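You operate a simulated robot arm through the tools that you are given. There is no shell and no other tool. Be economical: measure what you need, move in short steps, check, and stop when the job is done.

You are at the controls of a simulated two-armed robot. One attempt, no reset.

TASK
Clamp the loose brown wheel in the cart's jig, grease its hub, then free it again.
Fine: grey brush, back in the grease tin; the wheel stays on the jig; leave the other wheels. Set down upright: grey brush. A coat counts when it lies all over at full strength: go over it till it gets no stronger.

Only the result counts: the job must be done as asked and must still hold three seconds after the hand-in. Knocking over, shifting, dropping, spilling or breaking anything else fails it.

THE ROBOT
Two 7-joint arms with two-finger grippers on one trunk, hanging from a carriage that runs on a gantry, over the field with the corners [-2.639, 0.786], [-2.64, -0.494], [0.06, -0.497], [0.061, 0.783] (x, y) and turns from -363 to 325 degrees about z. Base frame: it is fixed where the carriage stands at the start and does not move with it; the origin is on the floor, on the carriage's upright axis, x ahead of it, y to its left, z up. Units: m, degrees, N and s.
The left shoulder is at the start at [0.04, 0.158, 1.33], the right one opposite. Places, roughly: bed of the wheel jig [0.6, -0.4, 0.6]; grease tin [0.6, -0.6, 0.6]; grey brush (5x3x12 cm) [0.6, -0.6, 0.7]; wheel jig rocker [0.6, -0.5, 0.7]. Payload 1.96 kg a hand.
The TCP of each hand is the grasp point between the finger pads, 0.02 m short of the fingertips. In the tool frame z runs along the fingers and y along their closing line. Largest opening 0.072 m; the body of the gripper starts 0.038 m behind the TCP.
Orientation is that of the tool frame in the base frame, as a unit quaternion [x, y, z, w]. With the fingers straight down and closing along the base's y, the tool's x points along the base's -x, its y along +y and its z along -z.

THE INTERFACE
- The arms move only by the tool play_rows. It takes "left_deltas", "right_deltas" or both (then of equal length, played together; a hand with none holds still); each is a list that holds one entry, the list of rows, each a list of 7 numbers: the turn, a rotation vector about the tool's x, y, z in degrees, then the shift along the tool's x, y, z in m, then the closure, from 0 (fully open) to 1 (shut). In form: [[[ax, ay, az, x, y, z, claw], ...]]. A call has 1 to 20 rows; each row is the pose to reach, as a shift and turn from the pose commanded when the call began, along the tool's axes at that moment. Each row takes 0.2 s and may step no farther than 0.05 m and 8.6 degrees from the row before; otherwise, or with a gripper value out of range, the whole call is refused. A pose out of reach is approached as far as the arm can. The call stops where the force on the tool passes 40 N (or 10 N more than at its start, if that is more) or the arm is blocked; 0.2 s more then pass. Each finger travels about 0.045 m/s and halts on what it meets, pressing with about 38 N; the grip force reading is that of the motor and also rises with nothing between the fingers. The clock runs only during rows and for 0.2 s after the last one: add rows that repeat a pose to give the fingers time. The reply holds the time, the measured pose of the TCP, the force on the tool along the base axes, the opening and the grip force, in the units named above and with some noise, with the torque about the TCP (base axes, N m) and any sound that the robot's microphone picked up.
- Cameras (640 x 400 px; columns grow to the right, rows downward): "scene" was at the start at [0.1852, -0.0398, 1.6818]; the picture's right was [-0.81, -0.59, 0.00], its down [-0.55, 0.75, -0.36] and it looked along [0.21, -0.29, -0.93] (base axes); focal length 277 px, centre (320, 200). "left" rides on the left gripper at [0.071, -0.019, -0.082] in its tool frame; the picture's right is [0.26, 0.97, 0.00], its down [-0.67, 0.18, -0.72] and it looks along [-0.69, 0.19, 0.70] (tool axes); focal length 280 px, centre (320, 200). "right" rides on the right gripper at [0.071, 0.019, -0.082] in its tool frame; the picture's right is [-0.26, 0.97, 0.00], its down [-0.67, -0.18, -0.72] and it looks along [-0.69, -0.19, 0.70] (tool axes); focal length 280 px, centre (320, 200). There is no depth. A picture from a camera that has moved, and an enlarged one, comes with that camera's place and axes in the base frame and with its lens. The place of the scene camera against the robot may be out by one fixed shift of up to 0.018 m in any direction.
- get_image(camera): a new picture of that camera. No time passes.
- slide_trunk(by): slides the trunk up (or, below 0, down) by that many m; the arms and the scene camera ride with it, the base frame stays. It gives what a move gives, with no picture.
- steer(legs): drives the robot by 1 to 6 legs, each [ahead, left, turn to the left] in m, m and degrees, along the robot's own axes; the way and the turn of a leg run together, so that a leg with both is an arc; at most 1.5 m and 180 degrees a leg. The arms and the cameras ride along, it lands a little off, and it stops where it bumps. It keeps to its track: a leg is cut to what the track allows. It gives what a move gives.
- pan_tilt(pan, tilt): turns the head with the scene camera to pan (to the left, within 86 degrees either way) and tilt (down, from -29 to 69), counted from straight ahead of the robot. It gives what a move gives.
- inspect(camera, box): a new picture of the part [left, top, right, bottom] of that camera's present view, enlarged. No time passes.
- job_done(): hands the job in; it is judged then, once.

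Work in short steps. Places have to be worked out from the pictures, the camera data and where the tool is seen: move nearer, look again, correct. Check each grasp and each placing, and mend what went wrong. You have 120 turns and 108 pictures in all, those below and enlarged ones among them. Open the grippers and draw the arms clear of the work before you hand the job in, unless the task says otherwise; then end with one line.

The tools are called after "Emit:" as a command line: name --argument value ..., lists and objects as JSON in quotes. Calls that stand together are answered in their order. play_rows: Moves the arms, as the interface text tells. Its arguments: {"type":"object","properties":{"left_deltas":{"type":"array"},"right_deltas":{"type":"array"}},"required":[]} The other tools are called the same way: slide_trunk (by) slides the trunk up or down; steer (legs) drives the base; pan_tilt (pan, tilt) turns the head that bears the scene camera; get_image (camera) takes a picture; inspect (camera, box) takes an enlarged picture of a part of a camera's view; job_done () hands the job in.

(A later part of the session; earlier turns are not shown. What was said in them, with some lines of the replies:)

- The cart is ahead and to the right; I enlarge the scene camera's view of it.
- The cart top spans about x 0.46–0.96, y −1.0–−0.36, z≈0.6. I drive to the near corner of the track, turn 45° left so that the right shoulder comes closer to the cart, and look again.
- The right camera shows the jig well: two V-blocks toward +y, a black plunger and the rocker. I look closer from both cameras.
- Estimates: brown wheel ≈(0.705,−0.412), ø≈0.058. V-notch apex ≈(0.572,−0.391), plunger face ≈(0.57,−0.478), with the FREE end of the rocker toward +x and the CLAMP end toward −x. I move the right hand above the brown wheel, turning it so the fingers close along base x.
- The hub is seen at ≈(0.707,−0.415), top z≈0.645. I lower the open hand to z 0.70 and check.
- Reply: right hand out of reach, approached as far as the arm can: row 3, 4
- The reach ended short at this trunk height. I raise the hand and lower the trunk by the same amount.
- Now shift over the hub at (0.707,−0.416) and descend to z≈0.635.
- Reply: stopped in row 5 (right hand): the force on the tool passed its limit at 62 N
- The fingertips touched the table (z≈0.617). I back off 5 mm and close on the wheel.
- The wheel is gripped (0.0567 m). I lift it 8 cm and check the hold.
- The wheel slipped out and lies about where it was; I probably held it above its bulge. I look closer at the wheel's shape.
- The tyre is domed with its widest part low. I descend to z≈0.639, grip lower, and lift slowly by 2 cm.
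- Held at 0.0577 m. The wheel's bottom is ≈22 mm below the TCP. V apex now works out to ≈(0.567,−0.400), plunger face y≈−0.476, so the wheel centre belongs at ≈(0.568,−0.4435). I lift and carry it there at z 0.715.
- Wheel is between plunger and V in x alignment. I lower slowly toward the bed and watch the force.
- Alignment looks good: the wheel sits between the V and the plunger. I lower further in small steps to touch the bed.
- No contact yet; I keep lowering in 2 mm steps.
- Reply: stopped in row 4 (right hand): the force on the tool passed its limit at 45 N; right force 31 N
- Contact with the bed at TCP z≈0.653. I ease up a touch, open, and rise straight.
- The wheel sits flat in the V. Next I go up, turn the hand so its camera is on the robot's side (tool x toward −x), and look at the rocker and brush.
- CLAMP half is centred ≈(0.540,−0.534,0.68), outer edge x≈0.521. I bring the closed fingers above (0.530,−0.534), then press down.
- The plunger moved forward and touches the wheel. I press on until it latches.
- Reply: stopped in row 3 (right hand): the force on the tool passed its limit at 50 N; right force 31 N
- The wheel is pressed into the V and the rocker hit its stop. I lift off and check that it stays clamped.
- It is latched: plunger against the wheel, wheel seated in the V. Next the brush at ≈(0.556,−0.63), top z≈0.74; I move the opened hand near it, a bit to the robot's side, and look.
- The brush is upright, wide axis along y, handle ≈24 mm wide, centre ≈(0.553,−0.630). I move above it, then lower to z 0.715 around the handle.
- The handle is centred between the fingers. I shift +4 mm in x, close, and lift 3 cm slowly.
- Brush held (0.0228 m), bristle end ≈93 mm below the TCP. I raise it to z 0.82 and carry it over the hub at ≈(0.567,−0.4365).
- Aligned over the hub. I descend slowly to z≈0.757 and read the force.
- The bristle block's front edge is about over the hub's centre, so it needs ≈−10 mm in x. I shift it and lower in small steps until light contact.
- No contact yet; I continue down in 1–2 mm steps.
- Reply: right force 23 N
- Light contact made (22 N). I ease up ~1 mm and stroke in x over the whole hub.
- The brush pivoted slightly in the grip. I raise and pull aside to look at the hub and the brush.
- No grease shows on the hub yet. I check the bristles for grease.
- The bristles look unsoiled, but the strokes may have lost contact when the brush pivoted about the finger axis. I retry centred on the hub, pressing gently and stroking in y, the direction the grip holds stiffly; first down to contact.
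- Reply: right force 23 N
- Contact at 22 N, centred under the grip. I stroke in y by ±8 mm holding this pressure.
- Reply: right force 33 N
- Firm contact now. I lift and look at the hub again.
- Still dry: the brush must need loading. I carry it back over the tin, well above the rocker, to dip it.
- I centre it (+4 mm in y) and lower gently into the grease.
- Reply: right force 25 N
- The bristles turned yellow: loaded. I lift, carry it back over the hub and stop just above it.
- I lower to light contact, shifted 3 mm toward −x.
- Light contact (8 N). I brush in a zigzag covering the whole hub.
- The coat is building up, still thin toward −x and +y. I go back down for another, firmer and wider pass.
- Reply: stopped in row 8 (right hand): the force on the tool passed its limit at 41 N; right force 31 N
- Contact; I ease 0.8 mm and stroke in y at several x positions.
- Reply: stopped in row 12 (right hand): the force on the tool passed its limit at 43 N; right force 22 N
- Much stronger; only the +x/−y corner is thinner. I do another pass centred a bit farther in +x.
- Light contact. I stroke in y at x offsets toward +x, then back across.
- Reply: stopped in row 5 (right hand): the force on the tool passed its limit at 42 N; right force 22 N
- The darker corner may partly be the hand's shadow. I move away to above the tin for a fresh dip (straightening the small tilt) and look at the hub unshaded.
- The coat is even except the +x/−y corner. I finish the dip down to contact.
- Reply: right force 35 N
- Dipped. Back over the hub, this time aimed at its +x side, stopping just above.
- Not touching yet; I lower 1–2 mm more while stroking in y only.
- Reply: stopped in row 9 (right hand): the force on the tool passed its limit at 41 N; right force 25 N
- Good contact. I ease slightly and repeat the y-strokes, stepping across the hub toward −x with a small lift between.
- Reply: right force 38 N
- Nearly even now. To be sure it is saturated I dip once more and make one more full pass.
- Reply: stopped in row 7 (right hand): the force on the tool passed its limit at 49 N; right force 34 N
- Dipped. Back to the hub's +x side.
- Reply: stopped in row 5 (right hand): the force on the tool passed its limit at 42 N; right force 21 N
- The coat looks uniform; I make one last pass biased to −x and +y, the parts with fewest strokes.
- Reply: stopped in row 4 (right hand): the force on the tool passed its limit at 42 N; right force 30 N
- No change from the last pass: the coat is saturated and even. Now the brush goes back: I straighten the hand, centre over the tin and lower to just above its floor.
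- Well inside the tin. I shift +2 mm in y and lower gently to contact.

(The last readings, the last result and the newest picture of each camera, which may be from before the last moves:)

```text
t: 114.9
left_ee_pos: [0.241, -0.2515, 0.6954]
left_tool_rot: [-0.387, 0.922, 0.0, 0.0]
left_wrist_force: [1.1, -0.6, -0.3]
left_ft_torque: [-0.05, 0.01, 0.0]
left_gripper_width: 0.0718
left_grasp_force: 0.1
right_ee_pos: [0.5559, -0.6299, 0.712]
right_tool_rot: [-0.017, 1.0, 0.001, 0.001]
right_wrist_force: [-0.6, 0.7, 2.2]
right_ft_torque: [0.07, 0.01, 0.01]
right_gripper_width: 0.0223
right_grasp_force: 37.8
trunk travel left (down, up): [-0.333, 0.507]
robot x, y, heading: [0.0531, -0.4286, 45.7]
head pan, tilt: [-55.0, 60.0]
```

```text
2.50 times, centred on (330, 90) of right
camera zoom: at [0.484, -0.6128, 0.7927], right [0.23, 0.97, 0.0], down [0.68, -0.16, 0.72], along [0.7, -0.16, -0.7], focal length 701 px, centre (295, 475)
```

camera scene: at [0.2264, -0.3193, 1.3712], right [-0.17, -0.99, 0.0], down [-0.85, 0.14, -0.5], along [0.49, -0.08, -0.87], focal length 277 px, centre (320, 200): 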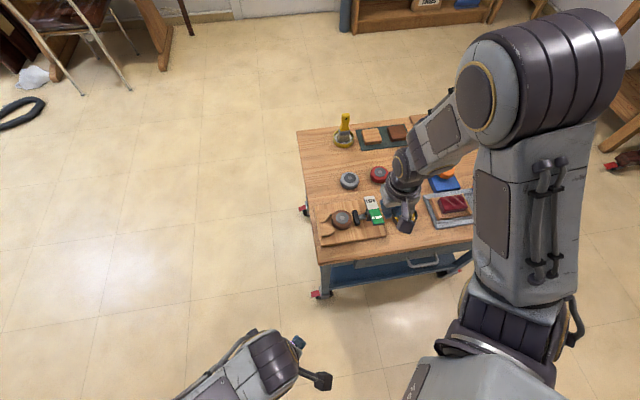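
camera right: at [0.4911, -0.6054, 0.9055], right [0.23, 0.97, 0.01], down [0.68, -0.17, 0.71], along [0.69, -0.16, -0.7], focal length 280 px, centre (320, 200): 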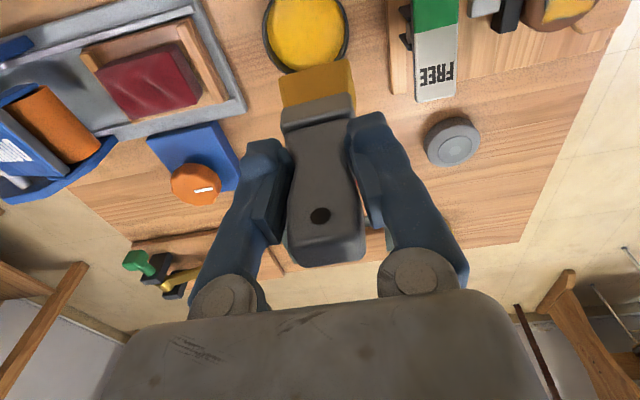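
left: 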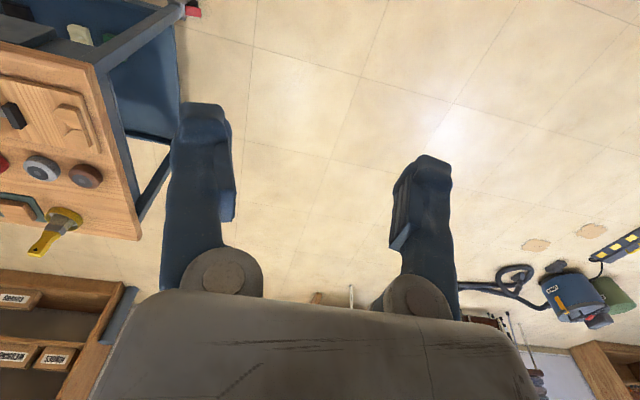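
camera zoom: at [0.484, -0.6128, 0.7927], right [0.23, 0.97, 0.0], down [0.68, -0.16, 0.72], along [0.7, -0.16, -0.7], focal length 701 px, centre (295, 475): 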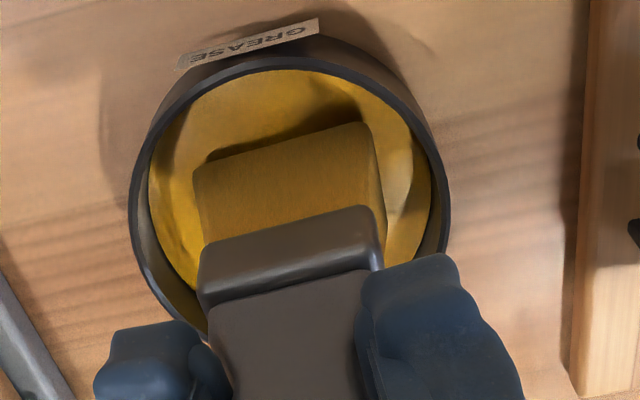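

Touching. I press 1 mm more to seat it flat, open, and wait for the fingers.

Emit:
play_rows --right_deltas '[[[0, 0, 0, 0, 0, 0.0008, 1], [0, 0, 0, 0, 0, 0.0008, 1], [0, 0, 0, 0, 0, 0.0, 0], [0, 0, 0, 0, 0, 0, 0], [0, 0, 0, 0, 0, 0, 0], [0, 0, 0, 0, 0, 0, 0], [0, 0, 0, 0, 0, 0, 0], [0, 0, 0, 0, 0, 0, 0]]]'

Emit:
get_image --camera "right"

```text
t: 116.7
left_ee_pos: [0.2402, -0.2531, 0.6952]
left_tool_rot: [-0.387, 0.922, 0.0, 0.0]
left_wrist_force: [0.2, 0.1, -0.3]
left_ft_torque: [-0.02, 0.02, -0.06]
left_gripper_width: 0.0721
left_grasp_force: 0.0
right_ee_pos: [0.5563, -0.6306, 0.7113]
right_tool_rot: [-0.017, 1.0, 0.0, 0.002]
right_wrist_force: [0.0, 0.2, 0.5]
right_ft_torque: [-0.02, 0.02, -0.01]
right_gripper_width: 0.072
right_grasp_force: 0.0
trunk travel left (down, up): [-0.333, 0.507]
robot x, y, heading: [0.0569, -0.4264, 45.4]
head pan, tilt: [-55.0, 60.0]
```

```text
26 pictures are left
camera right: at [0.4841, -0.6126, 0.7927], right [0.23, 0.97, 0.0], down [0.68, -0.16, 0.72], along [0.7, -0.16, -0.7], focal length 280 px, centre (320, 200)
```

right: 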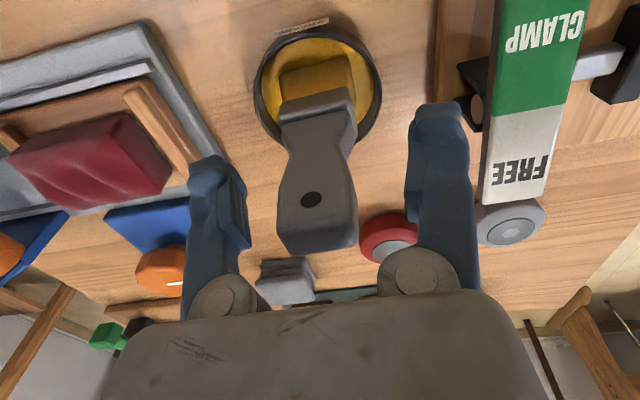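

The brush stands upright in the tin. I rise straight up clear of it, close the fingers, and move above the FREE end at ≈(0.600,−0.534).

Emit:
play_rows --right_deltas '[[[0, 0, 0, 0, 0, -0.02, 0], [0, 0, 0, 0, 0, -0.06, 0], [0, 0, 0, 0, 0, -0.1, 0], [0, 0, 0, 0, 0, -0.115, 0.2], [0, 0, 0, -0.02, 0.03, -0.115, 0.6], [0, 0, 0, -0.035, 0.065, -0.115, 1], [0, 0, 0, -0.047, 0.095, -0.115, 1], [0, 0, 0, -0.047, 0.095, -0.115, 1], [0, 0, 0, -0.047, 0.095, -0.115, 1]]]'

Emit:
inspect --camera "scene" --box '[320, 170, 440, 260]'

Emit:
get_image --camera "right"

```text
t: 118.7
left_ee_pos: [0.2398, -0.2529, 0.6945]
left_tool_rot: [-0.387, 0.922, 0.001, 0.0]
left_wrist_force: [-0.1, -0.6, -0.6]
left_ft_torque: [-0.01, -0.01, -0.03]
left_gripper_width: 0.0718
left_grasp_force: 0.0
right_ee_pos: [0.5988, -0.5358, 0.824]
right_tool_rot: [-0.016, 1.0, -0.001, 0.001]
right_wrist_force: [0.1, -0.2, 0.3]
right_ft_torque: [0.0, -0.01, 0.02]
right_gripper_width: 0.0
right_grasp_force: 29.5
trunk travel left (down, up): [-0.333, 0.507]
robot x, y, heading: [0.0539, -0.4289, 45.6]
head pan, tilt: [-55.0, 60.0]
```

```text
4.44 times, centred on (380, 215) of scene
camera zoom: at [0.225, -0.3183, 1.3712], right [-0.16, -0.99, 0.0], down [-0.85, 0.14, -0.5], along [0.49, -0.08, -0.87], focal length 1231 px, centre (53, 133)
```

zoom: 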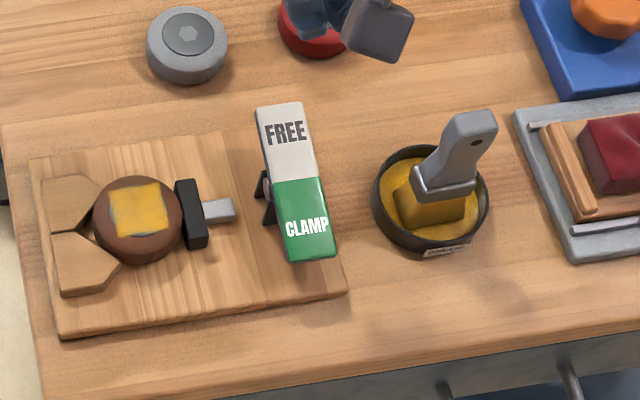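

```text
24 pictures are left
camera right: at [0.5275, -0.5182, 0.9056], right [0.23, 0.97, 0.0], down [0.68, -0.16, 0.72], along [0.7, -0.16, -0.7], focal length 280 px, centre (320, 200)
```

right: 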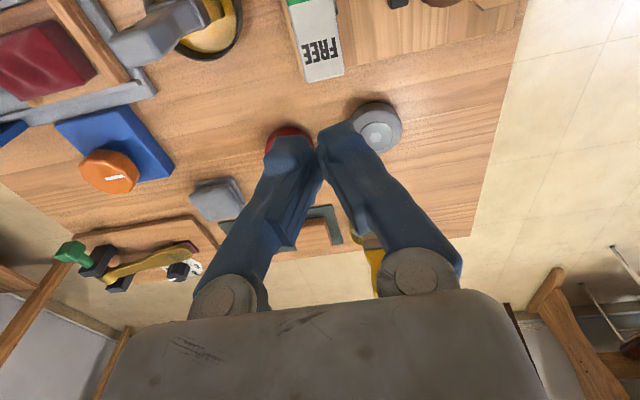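

The brush stands upright. I lower the closed fingers onto the FREE end and press.

Emit:
play_rows --right_deltas '[[[0, 0, 0, -0.002, 0.002, 0.04, 1], [0, 0, 0, -0.002, 0.002, 0.08, 1], [0, 0, 0, -0.002, 0.002, 0.1, 1], [0, 0, 0, -0.002, 0.002, 0.11, 1], [0, 0, 0, -0.002, 0.002, 0.115, 1], [0, 0, 0, -0.002, 0.002, 0.12, 1], [0, 0, 0, -0.002, 0.002, 0.125, 1], [0, 0, 0, -0.002, 0.002, 0.13, 1], [0, 0, 0, -0.002, 0.002, 0.135, 1], [0, 0, 0, -0.002, 0.002, 0.139, 1]]]'

Emit:
inspect --camera "scene" --box '[320, 170, 440, 260]'

```text
t: 120.9
left_ee_pos: [0.242, -0.2521, 0.6958]
left_tool_rot: [-0.387, 0.922, 0.0, 0.0]
left_wrist_force: [-0.5, 0.0, 0.2]
left_ft_torque: [0.0, -0.02, -0.01]
left_gripper_width: 0.0723
left_grasp_force: 0.0
right_ee_pos: [0.6021, -0.5321, 0.6872]
right_tool_rot: [-0.018, 1.0, 0.001, 0.001]
right_wrist_force: [-6.2, -0.6, 31.1]
right_ft_torque: [0.07, 0.29, 0.11]
right_gripper_width: 0.0062
right_grasp_force: 30.2
trunk travel left (down, up): [-0.333, 0.507]
robot x, y, heading: [0.0517, -0.4282, 45.6]
head pan, tilt: [-55.0, 60.0]
```

```text
4.44 times, centred on (380, 215) of scene
camera zoom: at [0.2255, -0.3187, 1.372], right [-0.16, -0.99, 0.0], down [-0.85, 0.14, -0.5], along [0.49, -0.08, -0.87], focal length 1231 px, centre (53, 133)
```

zoom: 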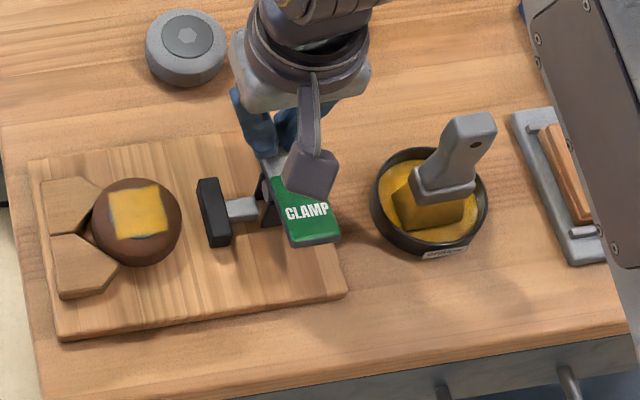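

The plunger drew back and the wheel is free in the jig. I rise and withdraw toward the robot, then check everything.

Emit:
play_rows --right_deltas '[[[0, 0, 0, 0, 0, -0.03, 1], [0, 0, 0, 0, 0, -0.07, 1], [0, 0, 0, 0, 0, -0.11, 1], [0, 0, 0, 0, 0, -0.15, 0.5], [0, 0, 0, 0.04, 0.01, -0.17, 0], [0, 0, 0, 0.08, 0.02, -0.18, 0], [0, 0, 0, 0.12, 0.03, -0.18, 0], [0, 0, 0, 0.16, 0.04, -0.18, 0], [0, 0, 0, 0.19, 0.04, -0.18, 0], [0, 0, 0, 0.19, 0.04, -0.18, 0]]]'

Emit:
inspect --camera "scene" --box '[300, 140, 460, 280]'

Emit:
get_image --camera "right"

```text
t: 123.1
left_ee_pos: [0.2407, -0.2525, 0.6947]
left_tool_rot: [-0.387, 0.922, 0.0, 0.0]
left_wrist_force: [-0.6, 0.4, -0.4]
left_ft_torque: [0.0, 0.03, -0.06]
left_gripper_width: 0.072
left_grasp_force: 0.1
right_ee_pos: [0.4474, -0.4887, 0.8749]
right_tool_rot: [-0.016, 1.0, 0.0, -0.001]
right_wrist_force: [0.5, 0.2, -0.4]
right_ft_torque: [0.03, -0.02, -0.01]
right_gripper_width: 0.072
right_grasp_force: 0.0
right hand out of reach, approached as far as the arm can: row 8, 9, 10
trunk travel left (down, up): [-0.333, 0.507]
robot x, y, heading: [0.0527, -0.426, 45.5]
head pan, tilt: [-55.0, 60.0]
```

```text
2.86 times, centred on (380, 210) of scene
camera zoom: at [0.225, -0.3186, 1.3712], right [-0.16, -0.99, 0.0], down [-0.85, 0.14, -0.5], along [0.49, -0.08, -0.87], focal length 791 px, centre (149, 171)
```

zoom: 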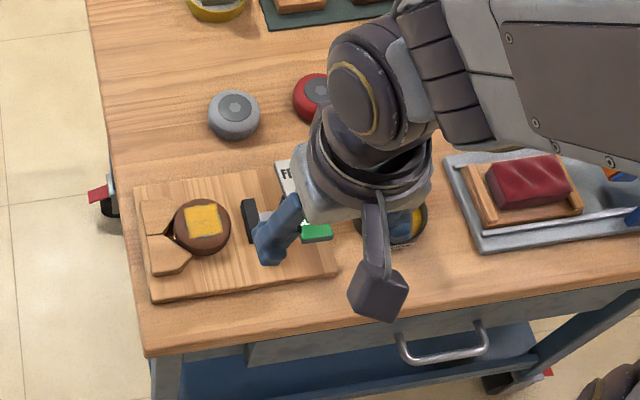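

```text
21 pictures are left
camera right: at [0.3754, -0.4716, 0.9567], right [0.23, 0.97, 0.0], down [0.68, -0.16, 0.72], along [0.7, -0.16, -0.7], focal length 280 px, centre (320, 200)
```

right: 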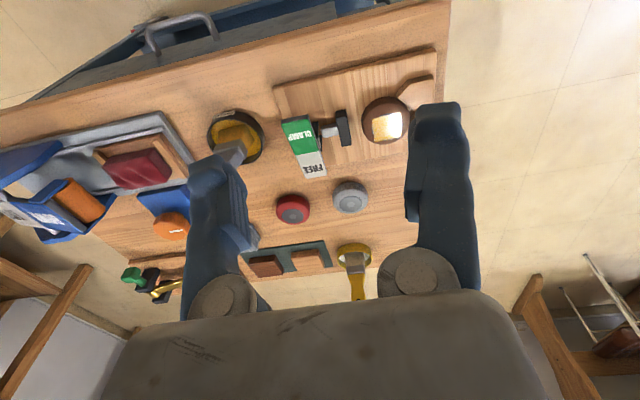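

Everything is in place. I raise the trunk to clear the arms fully and take a last look.

Emit:
slide_trunk --by 0.25

Emit:
inspect --camera "right" --box '[180, 60, 460, 240]'

Emit:
inspect --camera "scene" --box '[300, 140, 460, 280]'

```text
t: 125.7
left_ee_pos: [0.2394, -0.2527, 0.9444]
left_tool_rot: [-0.387, 0.922, 0.0, 0.0]
left_wrist_force: [0.1, -0.6, -0.3]
left_ft_torque: [0.01, -0.03, 0.01]
left_gripper_width: 0.0719
left_grasp_force: 0.0
right_ee_pos: [0.4466, -0.489, 1.1249]
right_tool_rot: [-0.016, 1.0, 0.0, 0.0]
right_wrist_force: [0.0, -0.6, 0.7]
right_ft_torque: [-0.03, 0.01, -0.01]
right_gripper_width: 0.0723
right_grasp_force: 0.0
trunk travel left (down, up): [-0.583, 0.257]
robot x, y, heading: [0.0573, -0.4271, 45.4]
head pan, tilt: [-55.0, 60.0]
```

```text
2.22 times, centred on (320, 150) of right
camera zoom: at [0.3756, -0.4716, 1.2065], right [0.23, 0.97, 0.0], down [0.68, -0.16, 0.72], along [0.7, -0.16, -0.7], focal length 623 px, centre (320, 311)
```

zoom: 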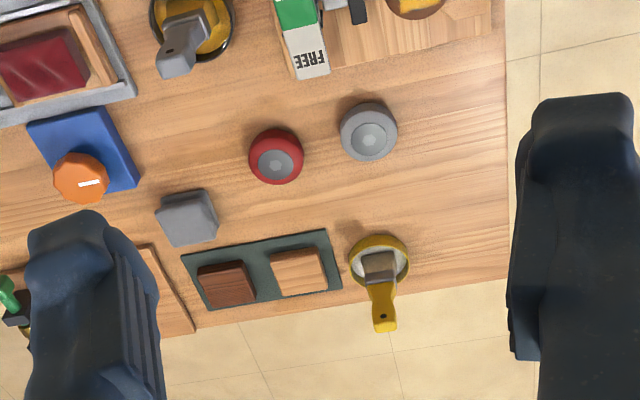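

```text
2.86 times, centred on (380, 210) of scene
camera zoom: at [0.225, -0.3185, 1.6212], right [-0.16, -0.99, 0.0], down [-0.85, 0.14, -0.5], along [0.49, -0.08, -0.87], focal length 791 px, centre (149, 171)
```

zoom: 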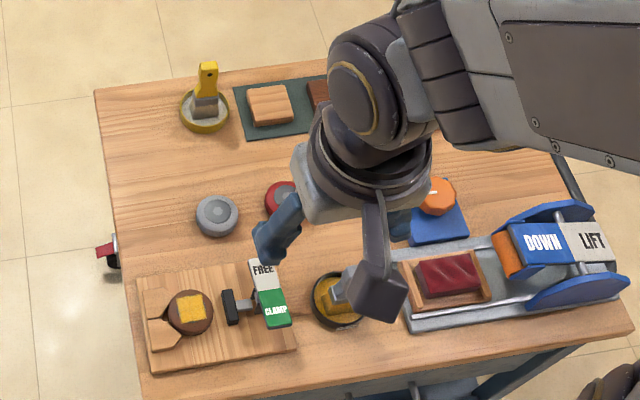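

All is as asked: the wheel is greased and free on the jig, the grey brush is upright in the grease tin, the other wheels are untouched, and the arms are clear. I hand in.

Emit:
job_done

```text
The job is handed in.
```

I clamped the brown wheel in the jig, greased its hub until another pass made the coat no stronger, and freed it. The wheel is still on the jig, the grey brush stands upright in the grease tin, and the job is handed in.
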